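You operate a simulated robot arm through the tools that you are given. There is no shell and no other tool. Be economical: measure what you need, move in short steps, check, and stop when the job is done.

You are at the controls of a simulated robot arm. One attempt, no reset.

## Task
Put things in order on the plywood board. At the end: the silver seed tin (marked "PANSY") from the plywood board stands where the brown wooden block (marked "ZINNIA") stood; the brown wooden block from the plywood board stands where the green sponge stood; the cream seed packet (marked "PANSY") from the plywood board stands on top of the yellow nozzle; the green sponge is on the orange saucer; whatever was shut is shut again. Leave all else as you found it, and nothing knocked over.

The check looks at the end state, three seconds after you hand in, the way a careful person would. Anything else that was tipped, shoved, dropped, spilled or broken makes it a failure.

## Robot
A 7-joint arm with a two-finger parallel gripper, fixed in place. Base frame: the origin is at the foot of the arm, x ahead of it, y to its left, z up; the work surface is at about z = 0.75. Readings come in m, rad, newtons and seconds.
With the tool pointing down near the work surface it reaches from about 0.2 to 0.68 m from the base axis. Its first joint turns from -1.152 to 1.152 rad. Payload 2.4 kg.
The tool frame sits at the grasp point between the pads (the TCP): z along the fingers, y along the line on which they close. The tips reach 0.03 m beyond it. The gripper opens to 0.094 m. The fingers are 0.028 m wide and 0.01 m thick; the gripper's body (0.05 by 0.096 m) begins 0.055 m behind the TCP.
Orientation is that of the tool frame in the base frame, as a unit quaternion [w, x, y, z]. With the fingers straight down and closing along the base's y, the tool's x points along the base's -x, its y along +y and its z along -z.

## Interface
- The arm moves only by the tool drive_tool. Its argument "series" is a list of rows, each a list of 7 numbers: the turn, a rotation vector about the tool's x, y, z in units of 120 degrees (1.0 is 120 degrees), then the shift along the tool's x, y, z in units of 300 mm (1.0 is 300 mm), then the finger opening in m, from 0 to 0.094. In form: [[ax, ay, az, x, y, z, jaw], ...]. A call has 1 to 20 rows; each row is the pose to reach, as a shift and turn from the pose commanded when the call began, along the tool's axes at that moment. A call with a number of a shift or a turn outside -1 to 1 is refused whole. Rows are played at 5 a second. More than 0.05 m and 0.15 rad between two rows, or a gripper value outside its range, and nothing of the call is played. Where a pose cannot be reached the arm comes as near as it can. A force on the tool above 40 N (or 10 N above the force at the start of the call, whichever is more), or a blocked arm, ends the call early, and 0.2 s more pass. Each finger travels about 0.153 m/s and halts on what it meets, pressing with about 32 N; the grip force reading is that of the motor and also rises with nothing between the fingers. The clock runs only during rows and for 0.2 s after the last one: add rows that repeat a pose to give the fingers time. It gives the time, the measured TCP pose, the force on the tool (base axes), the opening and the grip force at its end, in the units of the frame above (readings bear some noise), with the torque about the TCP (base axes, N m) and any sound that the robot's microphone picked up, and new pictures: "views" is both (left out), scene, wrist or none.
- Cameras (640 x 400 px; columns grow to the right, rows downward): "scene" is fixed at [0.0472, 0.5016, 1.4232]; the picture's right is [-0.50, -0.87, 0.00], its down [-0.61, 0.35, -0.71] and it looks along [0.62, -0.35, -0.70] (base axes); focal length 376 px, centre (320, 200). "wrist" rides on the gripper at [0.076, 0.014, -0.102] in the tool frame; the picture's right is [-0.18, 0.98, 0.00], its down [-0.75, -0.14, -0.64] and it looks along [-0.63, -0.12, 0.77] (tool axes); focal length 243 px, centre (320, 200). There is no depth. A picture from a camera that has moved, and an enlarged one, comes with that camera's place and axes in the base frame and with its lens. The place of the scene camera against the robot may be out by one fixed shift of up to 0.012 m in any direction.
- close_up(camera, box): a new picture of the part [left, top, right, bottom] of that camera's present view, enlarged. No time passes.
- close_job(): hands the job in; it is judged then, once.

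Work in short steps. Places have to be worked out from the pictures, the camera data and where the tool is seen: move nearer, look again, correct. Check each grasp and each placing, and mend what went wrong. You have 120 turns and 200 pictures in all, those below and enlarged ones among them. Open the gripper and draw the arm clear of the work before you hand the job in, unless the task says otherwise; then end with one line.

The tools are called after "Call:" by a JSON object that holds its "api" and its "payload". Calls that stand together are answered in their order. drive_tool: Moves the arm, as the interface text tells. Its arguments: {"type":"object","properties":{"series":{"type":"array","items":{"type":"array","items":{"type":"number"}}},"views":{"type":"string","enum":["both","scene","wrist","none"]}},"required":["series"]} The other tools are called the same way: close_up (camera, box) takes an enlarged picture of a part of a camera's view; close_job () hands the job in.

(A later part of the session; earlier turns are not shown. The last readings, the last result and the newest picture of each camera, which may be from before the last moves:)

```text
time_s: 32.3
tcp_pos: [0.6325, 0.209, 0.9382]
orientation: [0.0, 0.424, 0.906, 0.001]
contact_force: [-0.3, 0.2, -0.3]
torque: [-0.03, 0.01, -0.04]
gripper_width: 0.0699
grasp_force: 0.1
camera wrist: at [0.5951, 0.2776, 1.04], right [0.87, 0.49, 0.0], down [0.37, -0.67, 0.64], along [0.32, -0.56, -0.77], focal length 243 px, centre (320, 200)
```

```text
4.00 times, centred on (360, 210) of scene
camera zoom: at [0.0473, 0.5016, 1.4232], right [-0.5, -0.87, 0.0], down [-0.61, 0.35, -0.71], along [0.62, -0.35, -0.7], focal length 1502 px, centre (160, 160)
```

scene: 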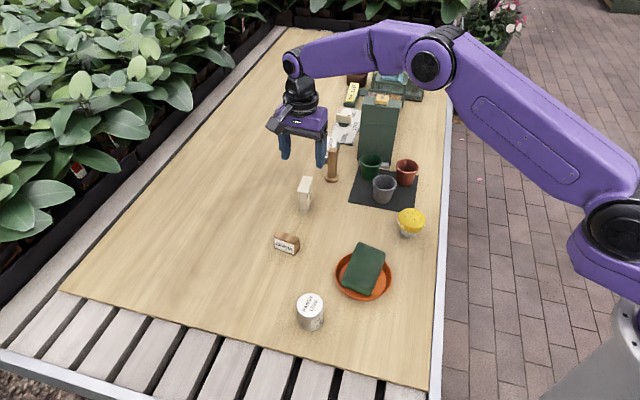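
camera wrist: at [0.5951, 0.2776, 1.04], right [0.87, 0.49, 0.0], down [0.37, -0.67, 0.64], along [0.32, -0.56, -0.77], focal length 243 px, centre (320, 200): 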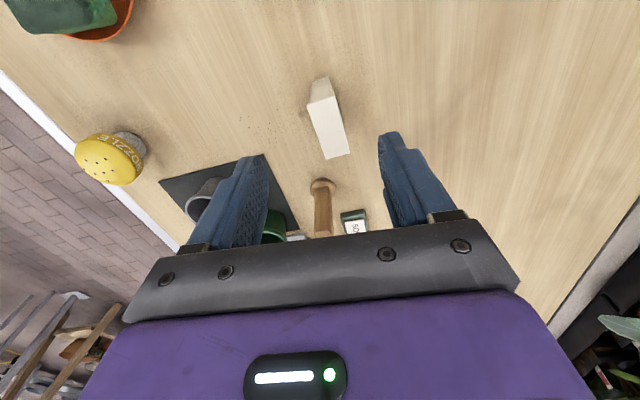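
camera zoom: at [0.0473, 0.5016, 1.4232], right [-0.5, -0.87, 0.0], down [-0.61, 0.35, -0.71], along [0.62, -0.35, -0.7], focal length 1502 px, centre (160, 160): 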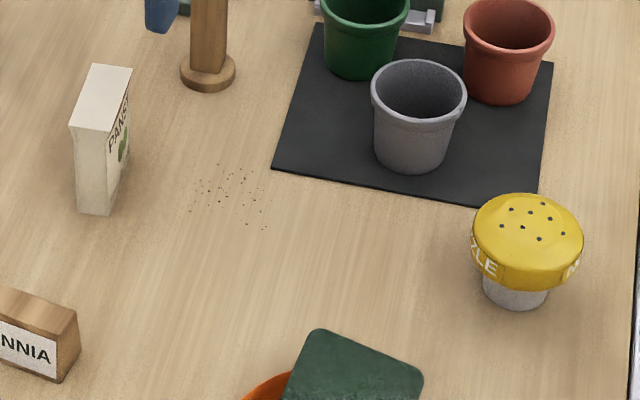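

Packet top ≈0.817, centre ≈(0.6545,0.1965), short axis ~47°. That's at the reach limit; I go part-way down and check what pose the arm attains.

Call:
{"api": "drive_tool", "payload": {"series": [[0, 0, -0.0625, -0.04, 0.015, 0, 0.07], [0, 0, -0.0625, -0.079, 0.03, 0.1, 0.07], [0, 0, -0.0625, -0.079, 0.03, 0.24, 0.07], [0, 0, -0.0625, -0.079, 0.03, 0.24, 0.07]]}}

```text
time_s: 33.3
tcp_pos: [0.6551, 0.1992, 0.8646]
orientation: [0.001, 0.363, 0.932, 0.001]
contact_force: [0.4, -0.2, -0.3]
torque: [-0.01, 0.03, 0.02]
gripper_width: 0.0698
grasp_force: 0.0
camera wrist: at [0.6091, 0.2609, 0.9673], right [0.8, 0.6, 0.0], down [0.46, -0.62, 0.64], along [0.39, -0.51, -0.77], focal length 243 px, centre (320, 200)
```

scene: 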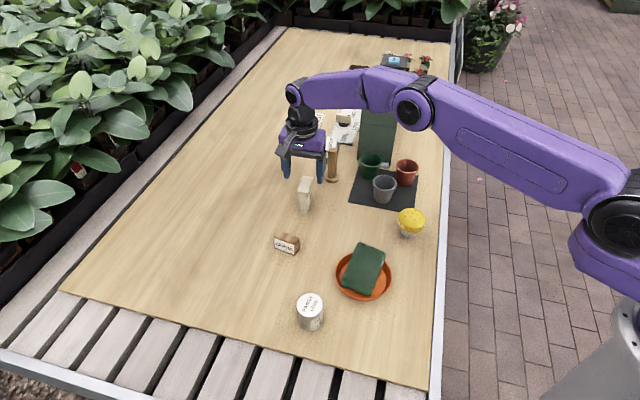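
wrist: 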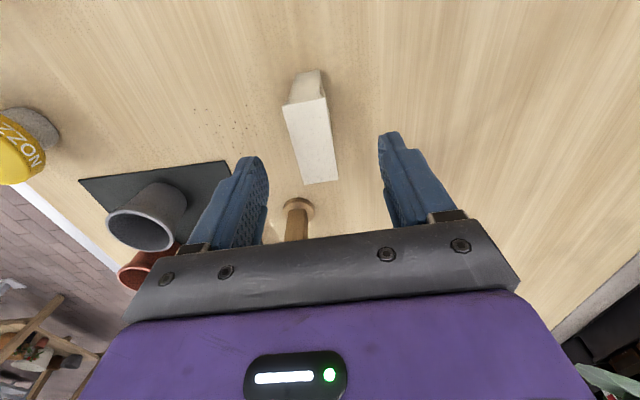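

Pose reached; packet seen at (0.652,0.197). Descend to grasp height.

Call:
{"api": "drive_tool", "payload": {"series": [[0, 0, 0, 0.003, -0.008, 0.06, 0.07], [0, 0, 0, 0.003, -0.008, 0.13, 0.07], [0, 0, 0, 0.003, -0.008, 0.18, 0.07], [0, 0, 0, 0.003, -0.008, 0.222, 0.07], [0, 0, 0, 0.003, -0.008, 0.222, 0.07]]}}

```text
time_s: 34.5
tcp_pos: [0.6528, 0.196, 0.7994]
orientation: [0.002, 0.363, 0.932, 0.001]
contact_force: [0.2, -0.3, -0.6]
torque: [0.01, -0.01, -0.01]
gripper_width: 0.07
grasp_force: 0.0
camera wrist: at [0.6068, 0.2587, 0.9015], right [0.8, 0.6, 0.0], down [0.46, -0.62, 0.64], along [0.39, -0.51, -0.77], focal length 243 px, centre (320, 200)
```

scene: 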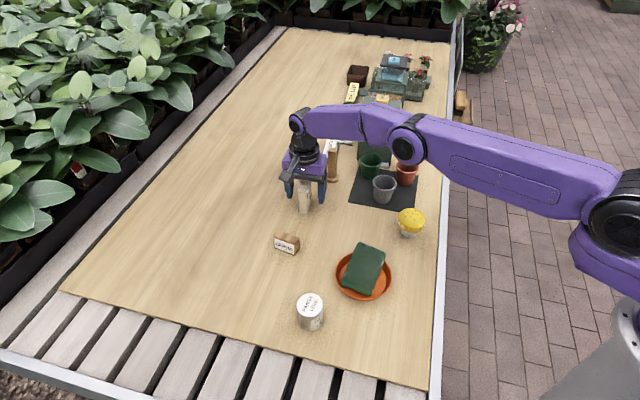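
wrist: 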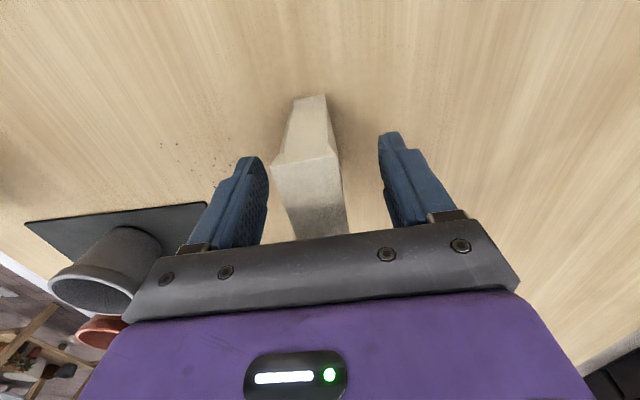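

Packet sits ~3 mm to one side of the finger midline; nudge sideways, then close slowly.

Call:
{"api": "drive_tool", "payload": {"series": [[0, 0, 0, 0, -0.009, 0, 0.07], [0, 0, 0, 0, -0.009, 0, 0.05], [0, 0, 0, 0, -0.009, 0, 0.035], [0, 0, 0, 0, -0.009, 0, 0.015], [0, 0, 0, 0, -0.009, 0, 0.015], [0, 0, 0, 0, -0.009, 0, 0.015]]}}

```text
time_s: 35.9
tcp_pos: [0.6508, 0.1952, 0.7995]
orientation: [0.002, 0.364, 0.931, 0.001]
contact_force: [0.8, 0.5, -0.4]
torque: [0.01, 0.0, -0.01]
gripper_width: 0.0291
grasp_force: 32.3
camera wrist: at [0.6047, 0.2568, 0.9021], right [0.8, 0.6, 0.0], down [0.46, -0.62, 0.64], along [0.39, -0.51, -0.77], focal length 243 px, centre (320, 200)
```

scene: 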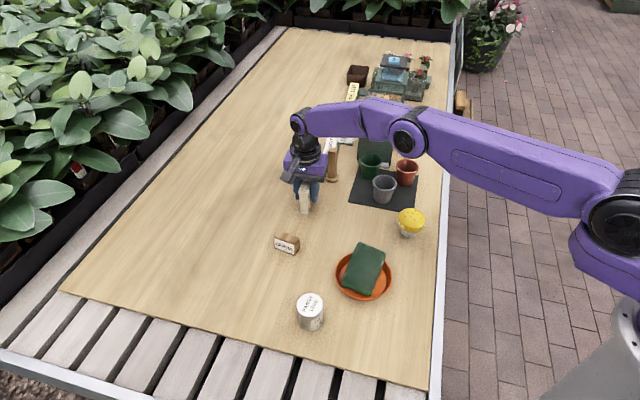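
wrist: 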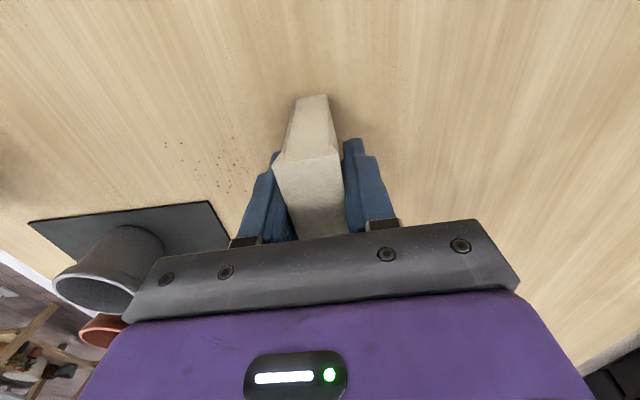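

Held (2.9 cm). Lift well clear and carry over the nozzle, estimated at (0.4525,0.034), top ≈0.803.

Call:
{"api": "drive_tool", "payload": {"series": [[0, 0, 0, 0, 0, -0.1, 0.015], [0, 0, 0, 0, 0, -0.25, 0.015], [0, 0, 0, 0, 0, -0.4, 0.015], [0, 0, 0, 0.02, -0.14, -0.4, 0.015], [0, 0, 0, 0.04, -0.28, -0.4, 0.015], [0, 0, 0, 0.06, -0.42, -0.4, 0.015], [0, 0, 0, 0.08, -0.56, -0.4, 0.015], [0, 0, 0, 0.1, -0.7, -0.4, 0.015], [0, 0, 0, 0.12, -0.841, -0.4, 0.015], [0, 0, 0, 0.12, -0.841, -0.4, 0.015], [0, 0, 0, 0.12, -0.841, -0.4, 0.015]]}}

```text
time_s: 38.3
tcp_pos: [0.4522, 0.0326, 0.9197]
orientation: [0.002, 0.362, 0.932, 0.002]
contact_force: [-0.6, -0.7, 0.0]
torque: [0.03, -0.02, 0.0]
gripper_width: 0.0294
grasp_force: 31.5
camera wrist: at [0.407, 0.0943, 1.0215], right [0.8, 0.6, 0.0], down [0.46, -0.62, 0.64], along [0.39, -0.51, -0.77], focal length 243 px, centre (320, 200)
```

scene: 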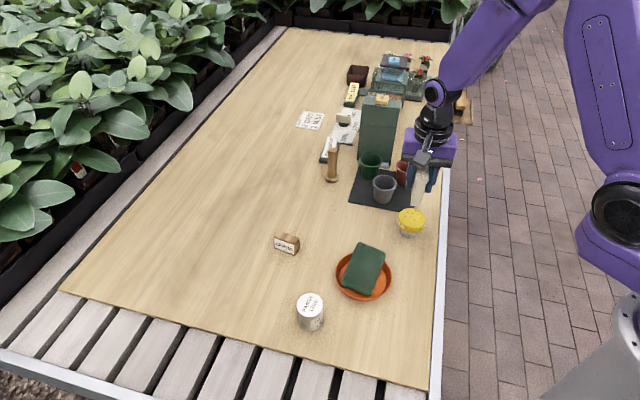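
wrist: 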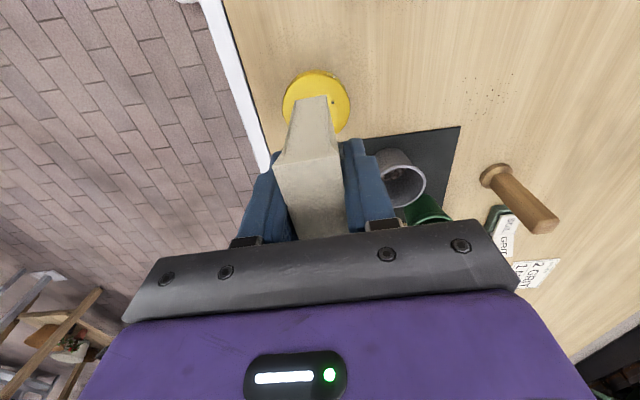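

Nozzle refined to ≈(0.450,0.034). Lower to just above its top and look sideways.

Call:
{"api": "drive_tool", "payload": {"series": [[0, 0, 0, 0.007, -0.002, 0.07, 0.015], [0, 0, 0, 0.007, -0.002, 0.13, 0.015], [0, 0, 0, 0.007, -0.002, 0.18, 0.015], [0, 0, 0, 0.007, -0.002, 0.18, 0.015]], "views": "wrist"}}

Call:
{"api": "close_up", "payload": {"camera": "scene", "box": [350, 150, 480, 250]}}

```text
time_s: 39.3
tcp_pos: [0.451, 0.0349, 0.8667]
orientation: [0.001, 0.363, 0.932, 0.001]
contact_force: [0.3, -0.3, -0.1]
torque: [0.06, 0.0, 0.02]
gripper_width: 0.0293
grasp_force: 32.0
camera wrist: at [0.4049, 0.0963, 0.9681], right [0.8, 0.6, 0.0], down [0.46, -0.62, 0.64], along [0.39, -0.51, -0.77], focal length 243 px, centre (320, 200)
```

wrist: 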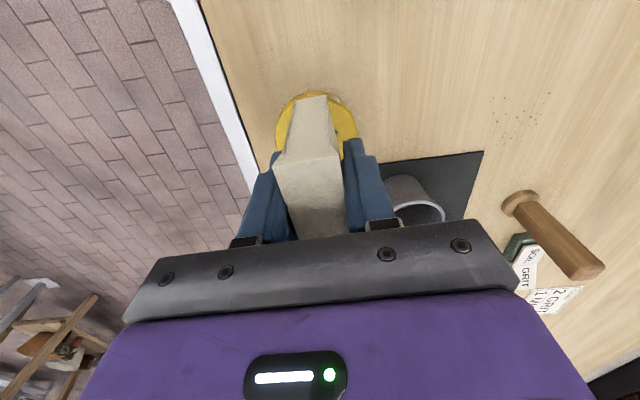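

```text
4.00 times, centred on (415, 200) of scene
camera zoom: at [0.0473, 0.5016, 1.4232], right [-0.5, -0.87, 0.0], down [-0.61, 0.35, -0.71], along [0.62, -0.35, -0.7], focal length 1502 px, centre (-60, 200)
```

zoom: 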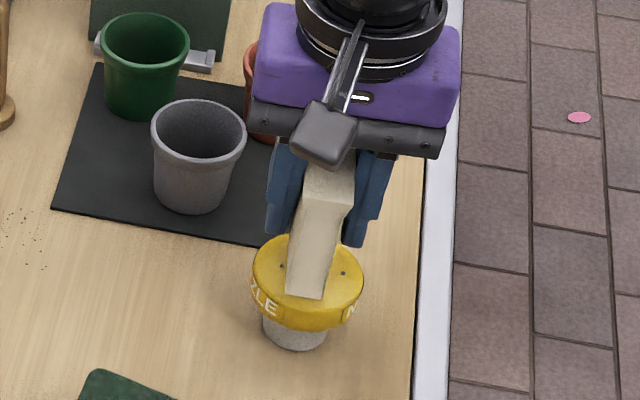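

Both views suggest the packet should shift ~4 mm along +tool-y to be centred. Do that and lower to near contact.

Call:
{"api": "drive_tool", "payload": {"series": [[0, 0, 0, -0.003, 0.013, 0, 0.015], [0, 0, 0, -0.003, 0.013, 0.02, 0.015], [0, 0, 0, -0.003, 0.013, 0.033, 0.015], [0, 0, 0, -0.003, 0.013, 0.033, 0.015]], "views": "wrist"}}

Call:
{"api": "close_up", "payload": {"camera": "scene", "box": [370, 180, 450, 250]}}

```text
time_s: 40.3
tcp_pos: [0.455, 0.0351, 0.8562]
orientation: [0.003, 0.364, 0.932, 0.001]
contact_force: [0.1, -0.3, 25.4]
torque: [-0.26, -0.01, 0.0]
gripper_width: 0.0296
grasp_force: 32.0
camera wrist: at [0.4089, 0.0977, 0.9582], right [0.8, 0.6, 0.01], down [0.45, -0.62, 0.64], along [0.39, -0.51, -0.77], focal length 243 px, centre (320, 200)
```

wrist: 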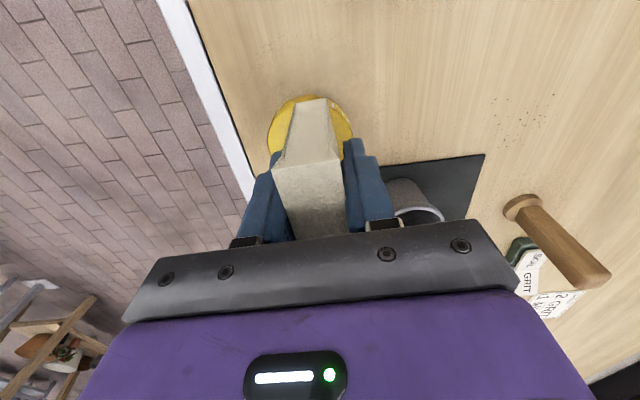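

```text
5.71 times, centred on (410, 215) of scene
camera zoom: at [0.0469, 0.5016, 1.4232], right [-0.5, -0.87, 0.0], down [-0.61, 0.35, -0.71], along [0.62, -0.35, -0.7], focal length 2145 px, centre (-194, 114)
```

zoom: 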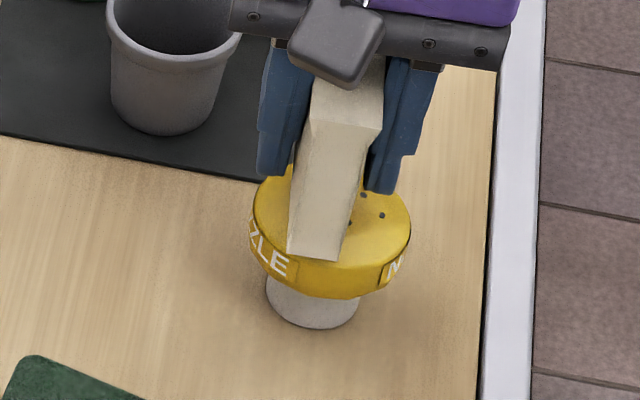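

Contact came at TCP≈0.856 (25 N), nozzle top ≈0.806. Torque says contact is a bit on the −y side; I lift 3 mm, shift back ~2.5 mm and touch gently again.

Call:
{"api": "drive_tool", "payload": {"series": [[0, 0, 0, 0, 0, -0.012, 0.015], [0, 0, 0, 0, -0.008, -0.012, 0.015], [0, 0, 0, 0, -0.008, -0.008, 0.015], [0, 0, 0, 0, -0.008, -0.004, 0.015], [0, 0, 0, 0, -0.008, -0.003, 0.015]], "views": "none"}}

```text
time_s: 41.5
tcp_pos: [0.4543, 0.035, 0.8565]
orientation: [0.002, 0.363, 0.932, 0.0]
contact_force: [-0.1, 0.1, 2.1]
torque: [0.02, 0.02, 0.02]
gripper_width: 0.0295
grasp_force: 31.7
```

Barely touching. Press slightly more to read the torque.

Call:
{"api": "drive_tool", "payload": {"series": [[0, 0, 0, 0, 0, 0.001, 0.015], [0, 0, 0, 0, 0, 0.002, 0.015], [0, 0, 0, 0, 0, 0.002, 0.015]], "views": "wrist"}}

Call:
{"api": "close_up", "payload": {"camera": "scene", "box": [370, 180, 450, 250]}}

```text
time_s: 42.3
tcp_pos: [0.4544, 0.0346, 0.8553]
orientation: [0.002, 0.364, 0.931, 0.002]
contact_force: [0.9, -0.4, 11.7]
torque: [-0.03, 0.05, 0.0]
gripper_width: 0.0293
grasp_force: 31.5
camera wrist: at [0.4071, 0.0965, 0.9581], right [0.8, 0.6, 0.01], down [0.46, -0.62, 0.64], along [0.39, -0.51, -0.77], focal length 243 px, centre (320, 200)
```

wrist: 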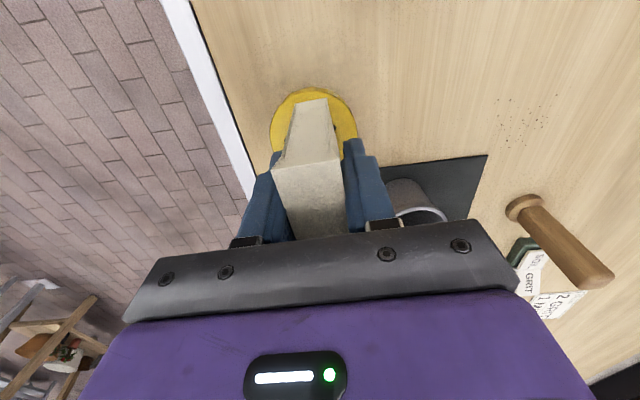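

```text
5.71 times, centred on (410, 215) of scene
camera zoom: at [0.0471, 0.5016, 1.4232], right [-0.5, -0.87, 0.0], down [-0.61, 0.35, -0.71], along [0.62, -0.35, -0.7], focal length 2145 px, centre (-194, 114)
```

zoom: 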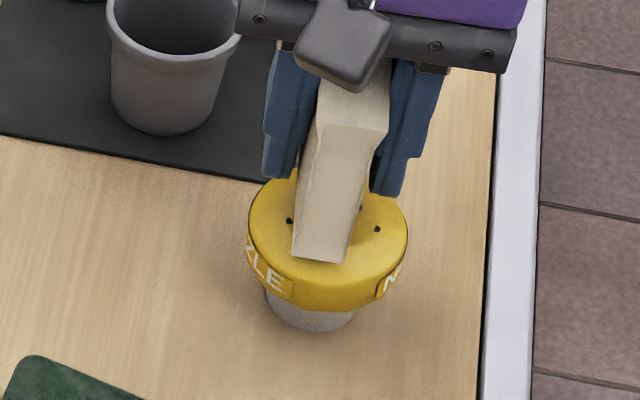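

The nozzle cap appears shifted/tilted toward the scene camera compared with before. I lift clear to check that it stands true.

Call:
{"api": "drive_tool", "payload": {"series": [[0, 0, 0, 0, 0, -0.02, 0.015], [0, 0, 0, 0, 0, -0.06, 0.015], [0, 0, 0, 0, 0, -0.06, 0.015]], "views": "wrist"}}

Call:
{"api": "close_up", "payload": {"camera": "scene", "box": [370, 180, 450, 250]}}

```text
time_s: 43.1
tcp_pos: [0.4534, 0.0333, 0.8747]
orientation: [0.001, 0.364, 0.931, 0.002]
contact_force: [-0.3, -0.3, -1.2]
torque: [-0.02, -0.02, -0.03]
gripper_width: 0.0293
grasp_force: 32.2
camera wrist: at [0.4071, 0.0962, 0.9762], right [0.8, 0.6, 0.0], down [0.46, -0.62, 0.64], along [0.39, -0.51, -0.77], focal length 243 px, centre (320, 200)
```

wrist: 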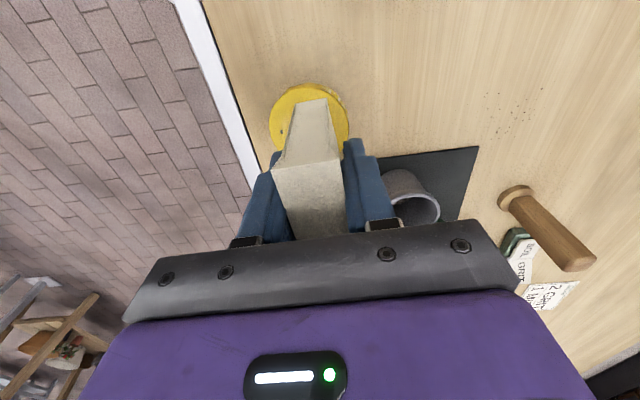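

```text
5.71 times, centred on (410, 215) of scene
camera zoom: at [0.0473, 0.5016, 1.4232], right [-0.5, -0.87, 0.0], down [-0.61, 0.35, -0.71], along [0.62, -0.35, -0.7], focal length 2145 px, centre (-194, 114)
```

zoom: 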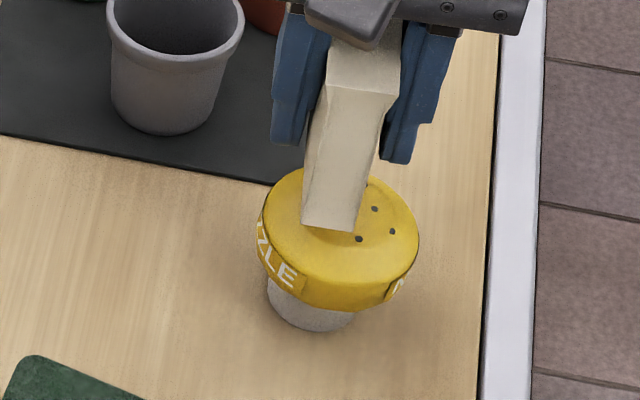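

It looks slightly skewed or still rocking; wait and raise a bit more, then look again.

Call:
{"api": "drive_tool", "payload": {"series": [[0, 0, 0, 0, 0, -0.1, 0.015], [0, 0, 0, 0, 0, -0.2, 0.015], [0, 0, 0, 0, 0, -0.2, 0.015], [0, 0, 0, 0, 0, -0.2, 0.015], [0, 0, 0, 0, 0, -0.2, 0.015]], "views": "wrist"}}

Call:
{"api": "close_up", "payload": {"camera": "scene", "box": [370, 180, 450, 250]}}

```text
time_s: 44.3
tcp_pos: [0.4524, 0.0328, 0.9351]
orientation: [0.002, 0.363, 0.932, 0.001]
contact_force: [1.0, -0.7, -0.4]
torque: [0.0, 0.01, -0.03]
gripper_width: 0.0292
grasp_force: 32.0
camera wrist: at [0.4059, 0.0957, 1.0366], right [0.8, 0.6, 0.0], down [0.46, -0.62, 0.64], along [0.39, -0.51, -0.77], focal length 243 px, centre (320, 200)
```

wrist: 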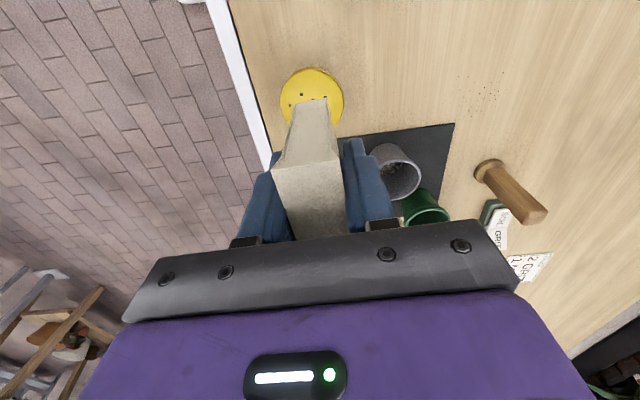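

```text
5.71 times, centred on (410, 215) of scene
camera zoom: at [0.0473, 0.5016, 1.4232], right [-0.5, -0.87, 0.0], down [-0.61, 0.35, -0.71], along [0.62, -0.35, -0.7], focal length 2145 px, centre (-194, 114)
```

zoom: 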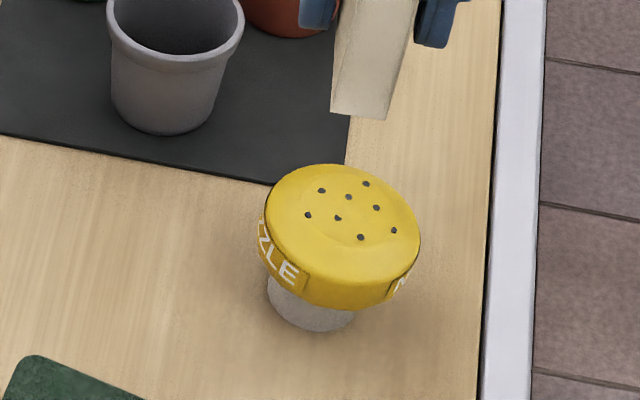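

Call:
{"api": "close_up", "payload": {"camera": "scene", "box": [280, 160, 440, 260]}}

```text
4.00 times, centred on (360, 210) of scene
camera zoom: at [0.0473, 0.5016, 1.4232], right [-0.5, -0.87, 0.0], down [-0.61, 0.35, -0.71], along [0.62, -0.35, -0.7], focal length 1502 px, centre (160, 160)
```

zoom: 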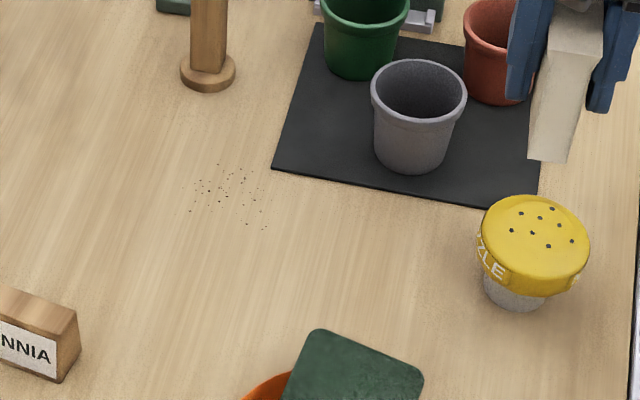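

Call:
{"api": "close_up", "payload": {"camera": "scene", "box": [392, 202, 432, 242]}}

Call:
{"api": "close_up", "payload": {"camera": "wrist", "box": [260, 50, 380, 150]}}

```text
10.00 times, centred on (412, 222) of scene
camera zoom: at [0.0473, 0.5016, 1.4232], right [-0.5, -0.87, 0.0], down [-0.61, 0.35, -0.71], along [0.62, -0.35, -0.7], focal length 3754 px, centre (-600, -20)
```

zoom: 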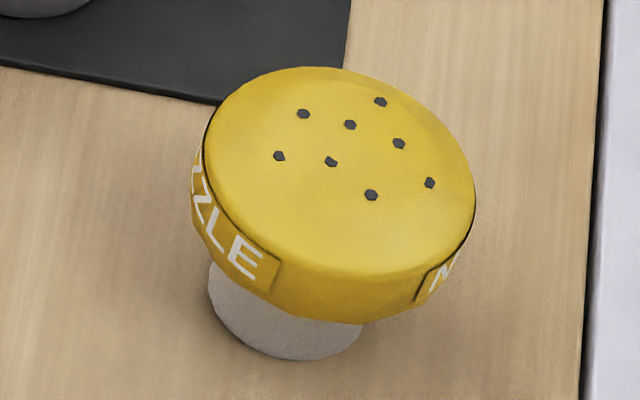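

```text
4.00 times, centred on (320, 100) of wrist
camera zoom: at [0.4059, 0.0957, 1.0366], right [0.8, 0.6, 0.0], down [0.46, -0.62, 0.64], along [0.39, -0.51, -0.77], focal length 970 px, centre (320, 600)
```

zoom: 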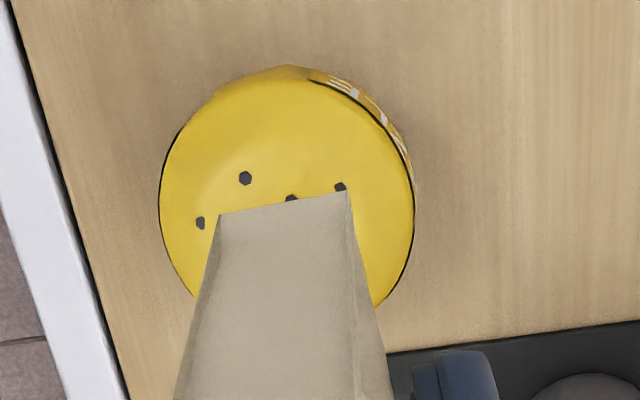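

Nozzle is upright but slid ~4 mm to ≈(0.4455,0.0335). I move the packet over that spot and lower to just touching (no pressing).

Call:
{"api": "drive_tool", "payload": {"series": [[0, 0, 0, 0.017, -0.016, 0, 0.015], [0, 0, 0, 0.017, -0.016, 0.1, 0.015], [0, 0, 0, 0.017, -0.016, 0.2, 0.015], [0, 0, 0, 0.017, -0.016, 0.24, 0.015], [0, 0, 0, 0.017, -0.016, 0.25, 0.015], [0, 0, 0, 0.017, -0.016, 0.254, 0.015], [0, 0, 0, 0.017, -0.016, 0.254, 0.015]], "views": "wrist"}}

Call:
{"api": "close_up", "payload": {"camera": "scene", "box": [370, 180, 450, 250]}}

```text
time_s: 45.9
tcp_pos: [0.4458, 0.0332, 0.8584]
orientation: [0.001, 0.364, 0.931, 0.001]
contact_force: [0.4, 0.0, -0.2]
torque: [0.07, 0.02, 0.06]
gripper_width: 0.0294
grasp_force: 32.3
camera wrist: at [0.3999, 0.0961, 0.9591], right [0.8, 0.6, 0.0], down [0.46, -0.62, 0.64], along [0.39, -0.51, -0.77], focal length 243 px, centre (320, 200)
```

wrist: 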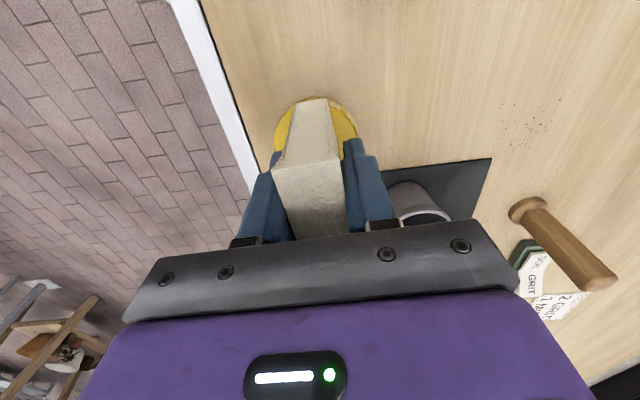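

```text
5.71 times, centred on (410, 215) of scene
camera zoom: at [0.0473, 0.5016, 1.4232], right [-0.5, -0.87, 0.0], down [-0.61, 0.35, -0.71], along [0.62, -0.35, -0.7], focal length 2145 px, centre (-194, 114)
```

zoom: 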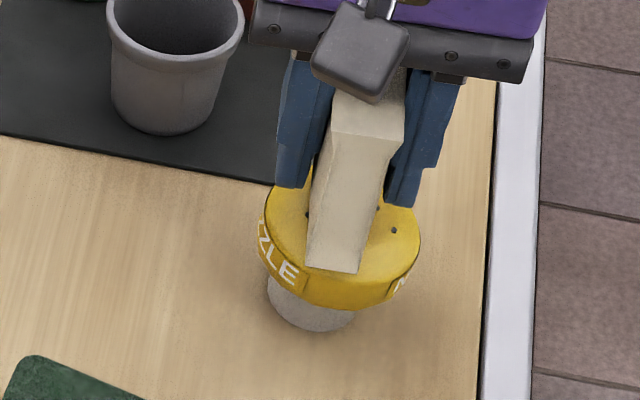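

Both views ask for ~2.5 mm more along +tool-y. Shift, then lower to touch lightly.

Call:
{"api": "drive_tool", "payload": {"series": [[0, 0, 0, 0.003, 0.008, -0.005, 0.015], [0, 0, 0, 0.003, 0.008, 0, 0.015], [0, 0, 0, 0.003, 0.008, 0.003, 0.015], [0, 0, 0, 0.003, 0.008, 0.0045, 0.015], [0, 0, 0, 0.003, 0.008, 0.0045, 0.015]], "views": "wrist"}}

Call:
{"api": "close_up", "payload": {"camera": "scene", "box": [370, 180, 450, 250]}}

```text
time_s: 47.1
tcp_pos: [0.4469, 0.0369, 0.8569]
orientation: [0.001, 0.364, 0.931, 0.001]
contact_force: [0.2, 0.6, 2.1]
torque: [-0.01, 0.0, -0.02]
gripper_width: 0.0293
grasp_force: 31.5
camera wrist: at [0.4007, 0.0987, 0.9583], right [0.8, 0.6, 0.0], down [0.46, -0.62, 0.64], along [0.39, -0.51, -0.77], focal length 243 px, centre (320, 200)
```

wrist: 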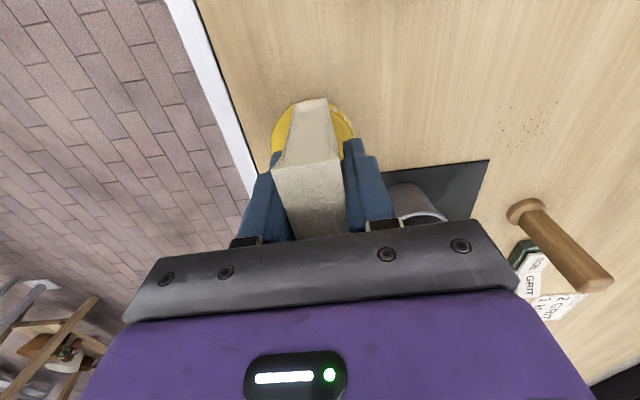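

```text
5.71 times, centred on (410, 215) of scene
camera zoom: at [0.0472, 0.5016, 1.4232], right [-0.5, -0.87, 0.0], down [-0.61, 0.35, -0.71], along [0.62, -0.35, -0.7], focal length 2145 px, centre (-194, 114)
```

zoom: 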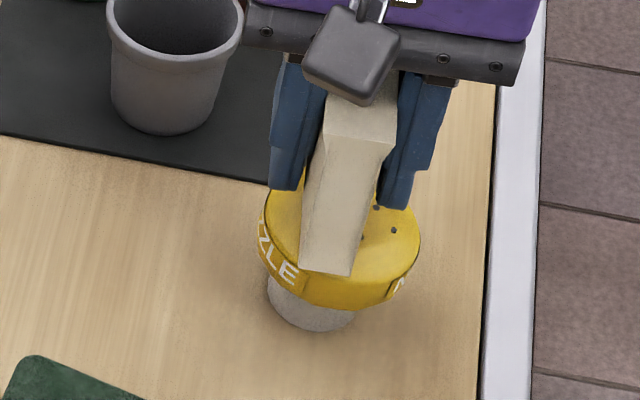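

Centred in both views and touching with ~2 N. Open slowly and look before rising.

Call:
{"api": "drive_tool", "payload": {"series": [[0, 0, 0, 0, 0, 0.0005, 0.028], [0, 0, 0, 0, 0, 0.0005, 0.031], [0, 0, 0, 0, 0, 0.0005, 0.034], [0, 0, 0, 0, 0, 0.0005, 0.04], [0, 0, 0, 0, 0, 0.0005, 0.05], [0, 0, 0, 0, 0, 0.0005, 0.055], [0, 0, 0, 0, 0, 0.0005, 0.055]], "views": "wrist"}}

Call:
{"api": "close_up", "payload": {"camera": "scene", "box": [370, 180, 450, 250]}}

```text
time_s: 48.7
tcp_pos: [0.4462, 0.037, 0.8567]
orientation: [0.002, 0.363, 0.932, 0.002]
contact_force: [0.1, 1.0, -0.6]
torque: [-0.04, 0.0, -0.01]
gripper_width: 0.055
grasp_force: 0.0
camera wrist: at [0.4009, 0.0986, 0.9582], right [0.8, 0.6, 0.0], down [0.46, -0.62, 0.64], along [0.39, -0.51, -0.77], focal length 243 px, centre (320, 200)
```

wrist: 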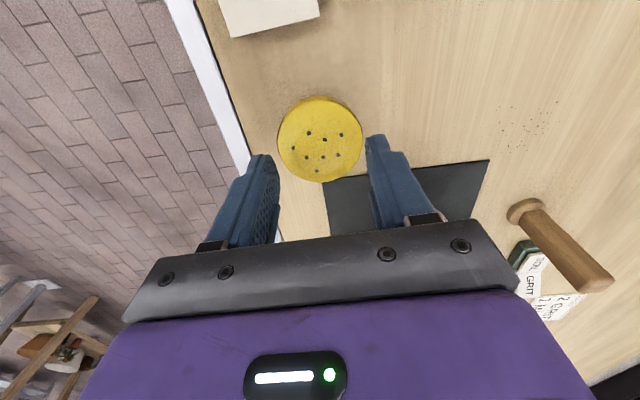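

```text
5.71 times, centred on (410, 215) of scene
camera zoom: at [0.0472, 0.5016, 1.4232], right [-0.5, -0.87, 0.0], down [-0.61, 0.35, -0.71], along [0.62, -0.35, -0.7], focal length 2145 px, centre (-194, 114)
```

zoom: 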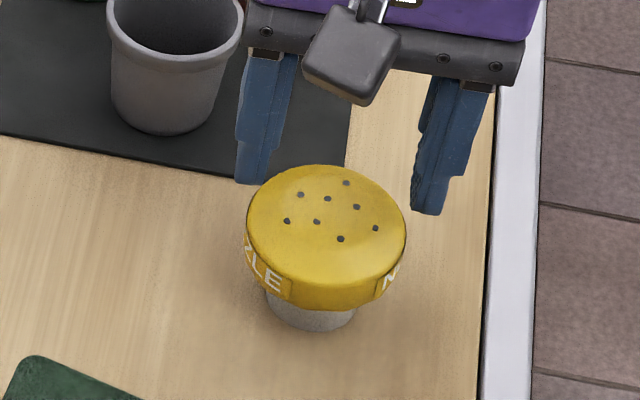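

The packet slipped off the nozzle. I raise the arm and see how things lie.

Call:
{"api": "drive_tool", "payload": {"series": [[0, 0, 0, 0, 0, -0.1, 0.055], [0, 0, 0, 0, 0, -0.25, 0.055], [0, 0, 0, 0.12, 0, -0.4, 0.055], [0, 0, 0, 0.24, 0, -0.4, 0.055], [0, 0, 0, 0.24, 0, -0.4, 0.055]]}}

Call:
{"api": "close_up", "payload": {"camera": "scene", "box": [310, 180, 470, 310]}}

Call:
{"api": "close_up", "payload": {"camera": "scene", "box": [392, 202, 432, 242]}}

```text
refused: row 3 steps farther than a row can; nothing moved
```

```text
3.08 times, centred on (390, 245) of scene
camera zoom: at [0.0472, 0.5016, 1.4232], right [-0.5, -0.87, 0.0], down [-0.61, 0.35, -0.71], along [0.62, -0.35, -0.7], focal length 1155 px, centre (105, 62)
```

zoom: 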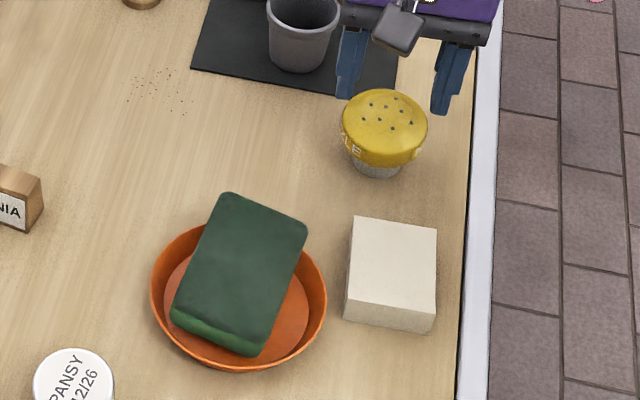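

```text
10.00 times, centred on (412, 222) of scene
camera zoom: at [0.0472, 0.5016, 1.4232], right [-0.5, -0.87, 0.0], down [-0.61, 0.35, -0.71], along [0.62, -0.35, -0.7], focal length 3754 px, centre (-600, -20)
```

zoom: 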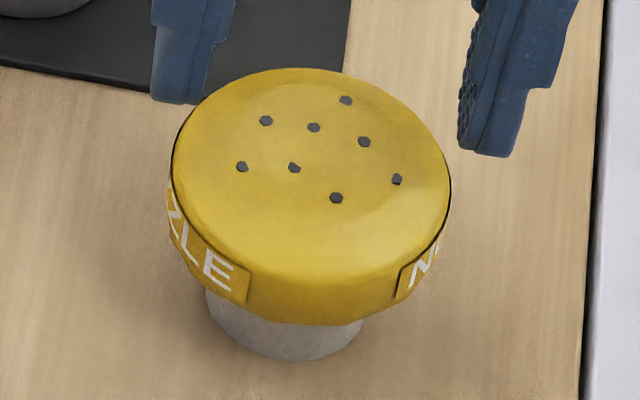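

I redo the retreat in smaller steps and look at the fallen packet.

Call:
{"api": "drive_tool", "payload": {"series": [[0, 0, 0, 0, 0, -0.1, 0.055], [0, 0, 0, 0, 0, -0.25, 0.055], [0, 0, 0, 0.08, 0, -0.36, 0.055], [0, 0, 0, 0.2, 0, -0.4, 0.055], [0, 0, 0, 0.32, 0, -0.4, 0.055], [0, 0, 0, 0.32, 0, -0.4, 0.055]]}}

Call:
{"api": "close_up", "payload": {"camera": "scene", "box": [390, 200, 450, 290]}}

Call:
{"api": "close_up", "payload": {"camera": "wrist", "box": [220, 0, 420, 150]}}

```text
time_s: 50.1
tcp_pos: [0.3779, 0.1012, 0.9776]
orientation: [0.001, 0.364, 0.931, 0.002]
contact_force: [0.8, -0.4, -0.2]
torque: [-0.02, 0.05, 0.03]
gripper_width: 0.0549
grasp_force: 0.1
camera wrist: at [0.3313, 0.1639, 1.0794], right [0.8, 0.6, 0.0], down [0.46, -0.62, 0.64], along [0.39, -0.51, -0.77], focal length 243 px, centre (320, 200)
```

scene: 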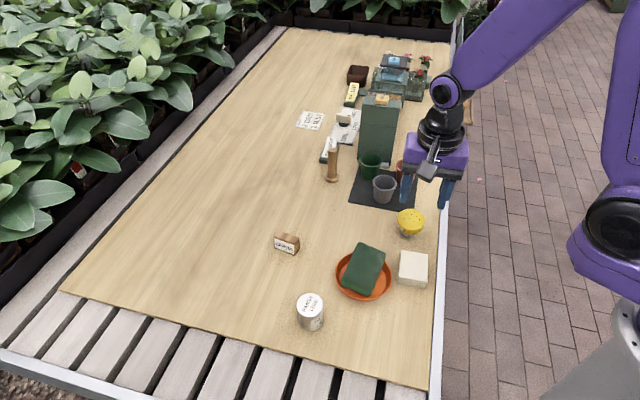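
wrist: 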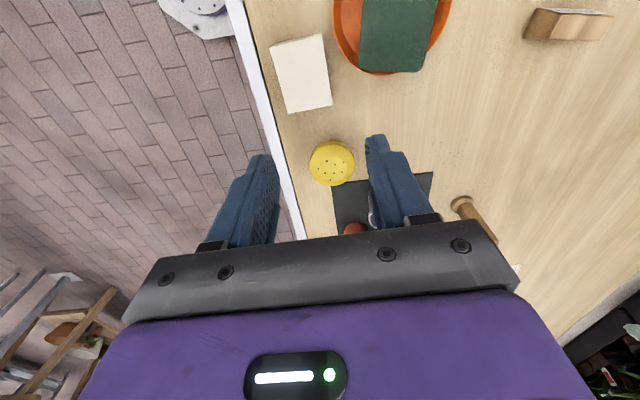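

```text
4.44 times, centred on (420, 245) of scene
camera zoom: at [0.0472, 0.5016, 1.4232], right [-0.5, -0.87, 0.0], down [-0.61, 0.35, -0.71], along [0.62, -0.35, -0.7], focal length 1669 px, centre (-124, 0)
```

zoom: 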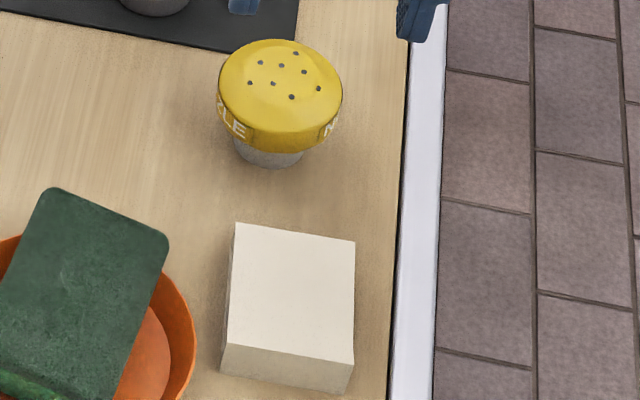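

```text
2.67 times, centred on (320, 75) of wrist
camera zoom: at [0.3313, 0.1639, 1.0794], right [0.8, 0.6, 0.0], down [0.46, -0.62, 0.64], along [0.39, -0.51, -0.77], focal length 647 px, centre (320, 533)
```

zoom: 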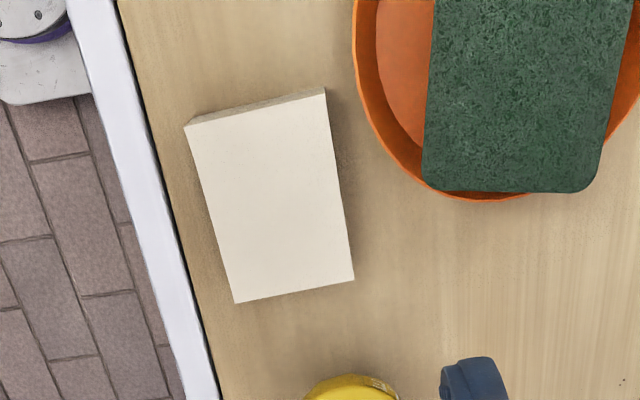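

The packet lies on its blank-up broad face, centre ≈(0.360,0.098), its top end pointing away from the nozzle (direction ≈137°). To stand it up I'll grip it across its 5.8 cm width with the tool tilted 35° one way, then turn to 55° the other way. First go over it with the tilt.

Call:
{"api": "drive_tool", "payload": {"series": [[0, -0.06, 0, 0.01, -0.01, 0.086, 0.07], [0, -0.12, 0, 0.02, -0.02, 0.172, 0.07], [0, -0.18, 0, 0.03, -0.03, 0.257, 0.07], [0, -0.24, 0, 0.04, -0.04, 0.343, 0.07], [0, -0.292, 0, 0.051, -0.047, 0.428, 0.07], [0, -0.292, 0, 0.051, -0.047, 0.428, 0.07], [0, -0.292, 0, 0.051, -0.047, 0.428, 0.07]]}}

```text
time_s: 51.7
tcp_pos: [0.4021, 0.1156, 0.8851]
orientation: [0.281, 0.347, 0.888, -0.11]
contact_force: [-0.3, 0.0, 0.2]
torque: [0.02, 0.0, 0.05]
gripper_width: 0.0702
grasp_force: 0.1
out of reach, approached as far as the arm can: row 3, 4, 5, 6, 7
camera wrist: at [0.3223, 0.2075, 0.9253], right [0.78, 0.62, 0.11], down [0.09, -0.27, 0.96], along [0.62, -0.74, -0.27], focal length 243 px, centre (320, 200)
```

scene: 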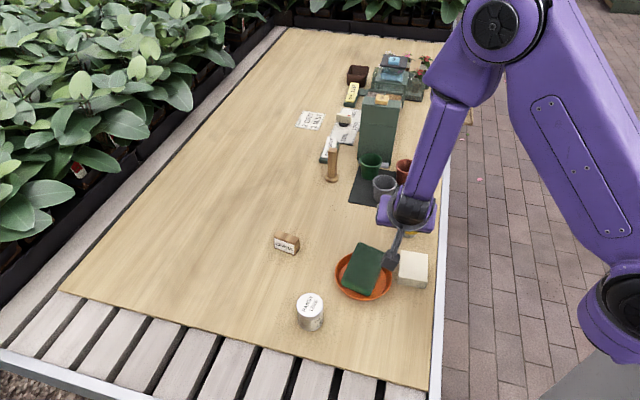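
wrist: 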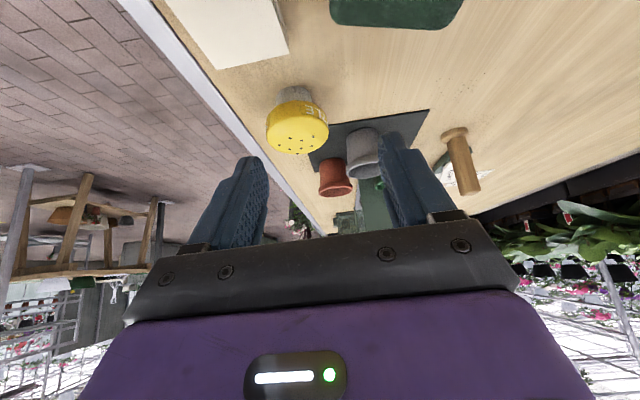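

The tilt is not reachable this close to the base. Instead I'll grip the packet vertically, carry it flat to free space near (0.45,0.42), and do the tilting there. Return to vertical above it.

Call:
{"api": "drive_tool", "payload": {"series": [[0, 0.06, 0, 0, 0, -0.1, 0.075], [0, 0.12, 0, 0, 0, -0.1, 0.075], [0, 0.18, 0, -0.03, 0, -0.1, 0.075], [0, 0.24, 0, -0.066, 0, -0.08, 0.075], [0, 0.292, 0, -0.066, 0, -0.035, 0.075], [0, 0.292, 0, -0.066, 0, -0.035, 0.075], [0, 0.292, 0, -0.066, 0, -0.035, 0.075]]}}

```text
time_s: 53.3
tcp_pos: [0.4075, 0.1091, 0.9074]
orientation: [0.002, 0.363, 0.932, 0.002]
contact_force: [-0.2, 0.2, -0.5]
torque: [-0.03, 0.01, -0.01]
gripper_width: 0.0747
grasp_force: 0.1
camera wrist: at [0.3611, 0.1712, 1.0084], right [0.8, 0.6, 0.0], down [0.46, -0.62, 0.64], along [0.39, -0.51, -0.77], focal length 243 px, centre (320, 200)
```

scene: 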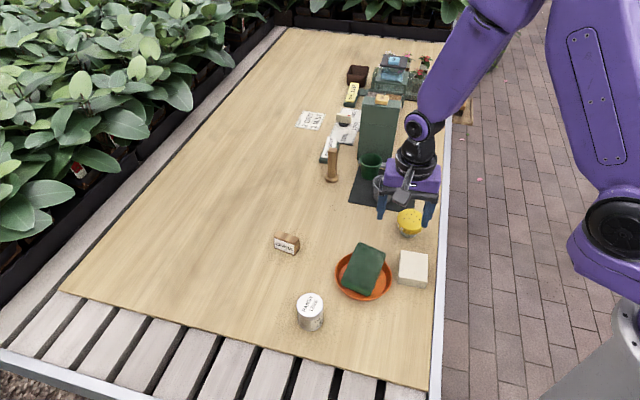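
wrist: 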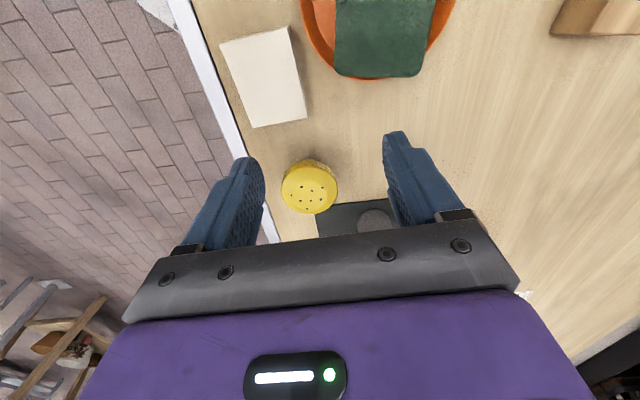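

Packet confirmed at centre (0.361,0.098). Descend vertically, gripping a bit toward the nozzle end to stay clear of the saucer rim.

Call:
{"api": "drive_tool", "payload": {"series": [[0, 0, 0, 0.053, -0.132, 0, 0.07], [0, 0, 0, 0.053, -0.132, 0.12, 0.07], [0, 0, 0, 0.053, -0.132, 0.24, 0.07], [0, 0, 0, 0.053, -0.132, 0.28, 0.07], [0, 0, 0, 0.053, -0.132, 0.28, 0.07]]}}

```text
time_s: 54.5
tcp_pos: [0.3685, 0.0929, 0.8228]
orientation: [0.002, 0.364, 0.931, 0.001]
contact_force: [-0.4, -0.7, 0.4]
torque: [0.03, 0.03, -0.03]
gripper_width: 0.0701
grasp_force: 0.1
camera wrist: at [0.3226, 0.1539, 0.9249], right [0.8, 0.6, 0.0], down [0.46, -0.62, 0.64], along [0.39, -0.51, -0.77], focal length 243 px, centre (320, 200)
```

scene: 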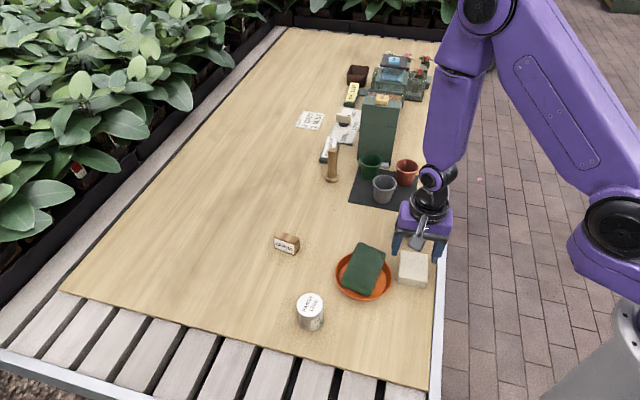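
wrist: 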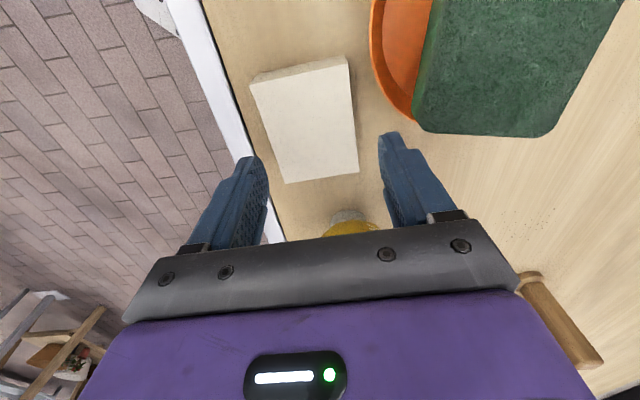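

Aligned within 2–3 mm; correct, descend and close gently.

Call:
{"api": "drive_tool", "payload": {"series": [[0, 0, 0, 0, -0.008, 0.04, 0.07], [0, 0, 0, 0, -0.008, 0.09, 0.07], [0, 0, 0, 0, -0.008, 0.127, 0.07], [0, 0, 0, 0, -0.008, 0.127, 0.07], [0, 0, 0, 0, -0.008, 0.127, 0.055], [0, 0, 0, 0, -0.008, 0.127, 0.04], [0, 0, 0, 0, -0.008, 0.127, 0.04], [0, 0, 0, 0, -0.008, 0.127, 0.04]]}}

```text
time_s: 56.3
tcp_pos: [0.3683, 0.0905, 0.7851]
orientation: [0.001, 0.364, 0.931, 0.001]
contact_force: [-0.3, -0.1, -0.2]
torque: [-0.04, 0.0, -0.01]
gripper_width: 0.0567
grasp_force: 31.7
camera wrist: at [0.3207, 0.1525, 0.8871], right [0.8, 0.6, 0.0], down [0.46, -0.62, 0.64], along [0.39, -0.51, -0.77], focal length 243 px, centre (320, 200)
```

scene: 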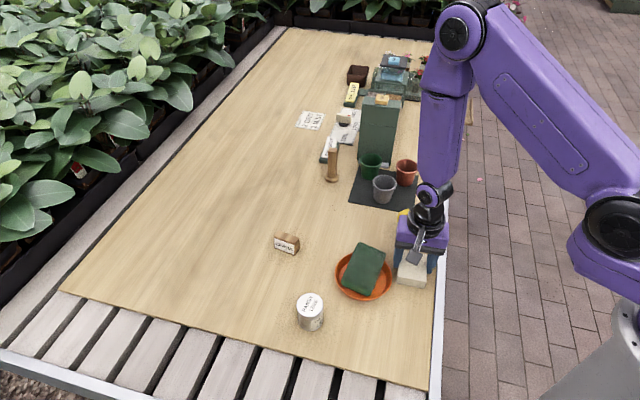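
wrist: 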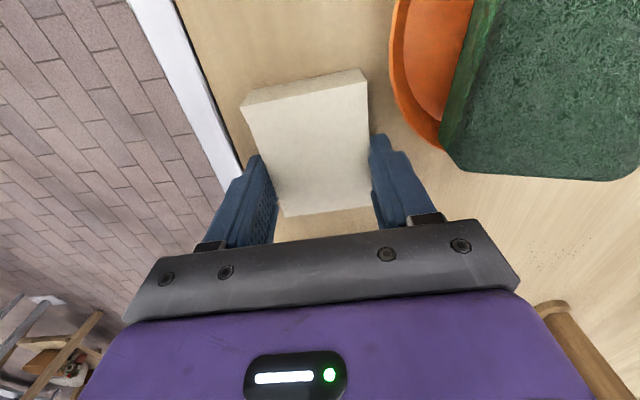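

Held (5.7 cm). Lift and carry it flat to the free area at (0.45,0.42).

Call:
{"api": "drive_tool", "payload": {"series": [[0, 0, 0, 0, 0, -0.13, 0.04], [0, 0, 0, 0, 0, -0.27, 0.04], [0, 0, 0, 0, 0, -0.42, 0.04], [0, 0, 0, 0.068, 0.124, -0.42, 0.04], [0, 0, 0, 0.137, 0.248, -0.42, 0.04], [0, 0, 0, 0.205, 0.371, -0.42, 0.04], [0, 0, 0, 0.274, 0.495, -0.42, 0.04], [0, 0, 0, 0.342, 0.619, -0.42, 0.04], [0, 0, 0, 0.411, 0.742, -0.42, 0.04], [0, 0, 0, 0.48, 0.866, -0.42, 0.04], [0, 0, 0, 0.548, 0.99, -0.42, 0.04], [0, 0, 0, 0.548, 0.99, -0.42, 0.04]]}}

```text
time_s: 58.9
tcp_pos: [0.4461, 0.4206, 0.9104]
orientation: [0.001, 0.364, 0.931, 0.002]
contact_force: [-0.2, 0.1, 0.0]
torque: [-0.02, 0.03, -0.01]
gripper_width: 0.0567
grasp_force: 31.8
camera wrist: at [0.3999, 0.4824, 1.0121], right [0.8, 0.6, 0.0], down [0.46, -0.62, 0.64], along [0.39, -0.51, -0.77], focal length 243 px, centre (320, 200)
```

scene: 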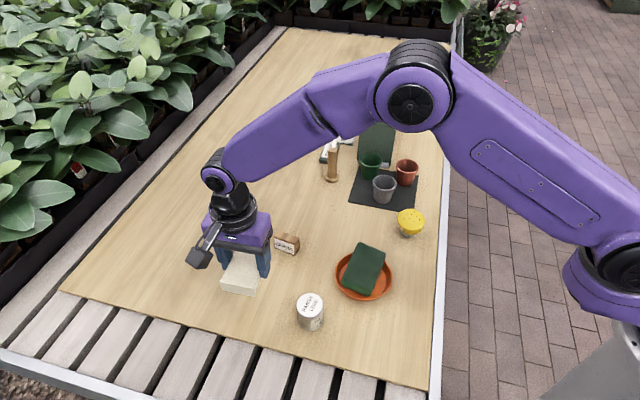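
wrist: 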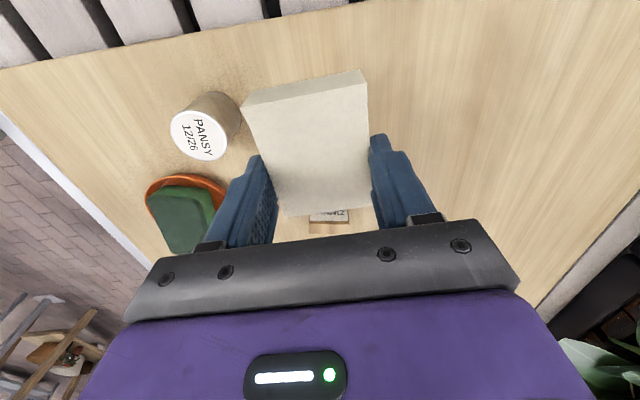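

Now rotate the tool about its finger axis by 80° here in the air to bring the packet nearly upright, and see how far the arm gets.

Call:
{"api": "drive_tool", "payload": {"series": [[0, 0.0667, 0, 0, 0, 0, 0.04], [0, 0.1333, 0, 0, 0, 0, 0.04], [0, 0.2, 0, 0, 0, 0, 0.04], [0, 0.2667, 0, 0, 0, 0, 0.04], [0, 0.3333, 0, 0, 0, 0, 0.04], [0, 0.4, 0, 0, 0, 0, 0.04], [0, 0.4667, 0, 0, 0, 0, 0.04], [0, 0.5333, 0, 0, 0, 0, 0.04], [0, 0.6, 0, 0, 0, 0, 0.04], [0, 0.6667, 0, 0, 0, 0, 0.04], [0, 0.6667, 0, 0, 0, 0, 0.04]]}}

```text
time_s: 61.3
tcp_pos: [0.4476, 0.4196, 0.9113]
orientation: [-0.598, 0.277, 0.714, 0.236]
contact_force: [0.3, 0.0, -0.6]
torque: [0.01, 0.05, -0.04]
gripper_width: 0.0567
grasp_force: 32.0
camera wrist: at [0.5216, 0.3707, 1.0037], right [0.69, 0.7, -0.18], down [0.47, -0.62, -0.63], along [-0.55, 0.35, -0.75], focal length 243 px, centre (320, 200)
```

scene: 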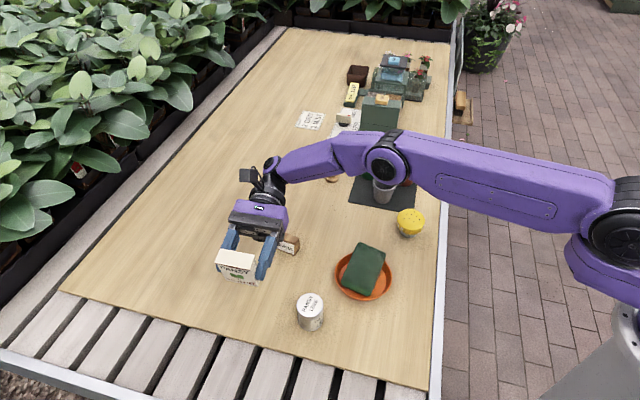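
wrist: 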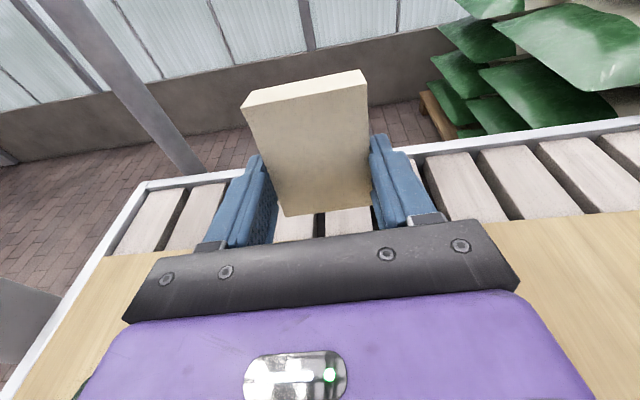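

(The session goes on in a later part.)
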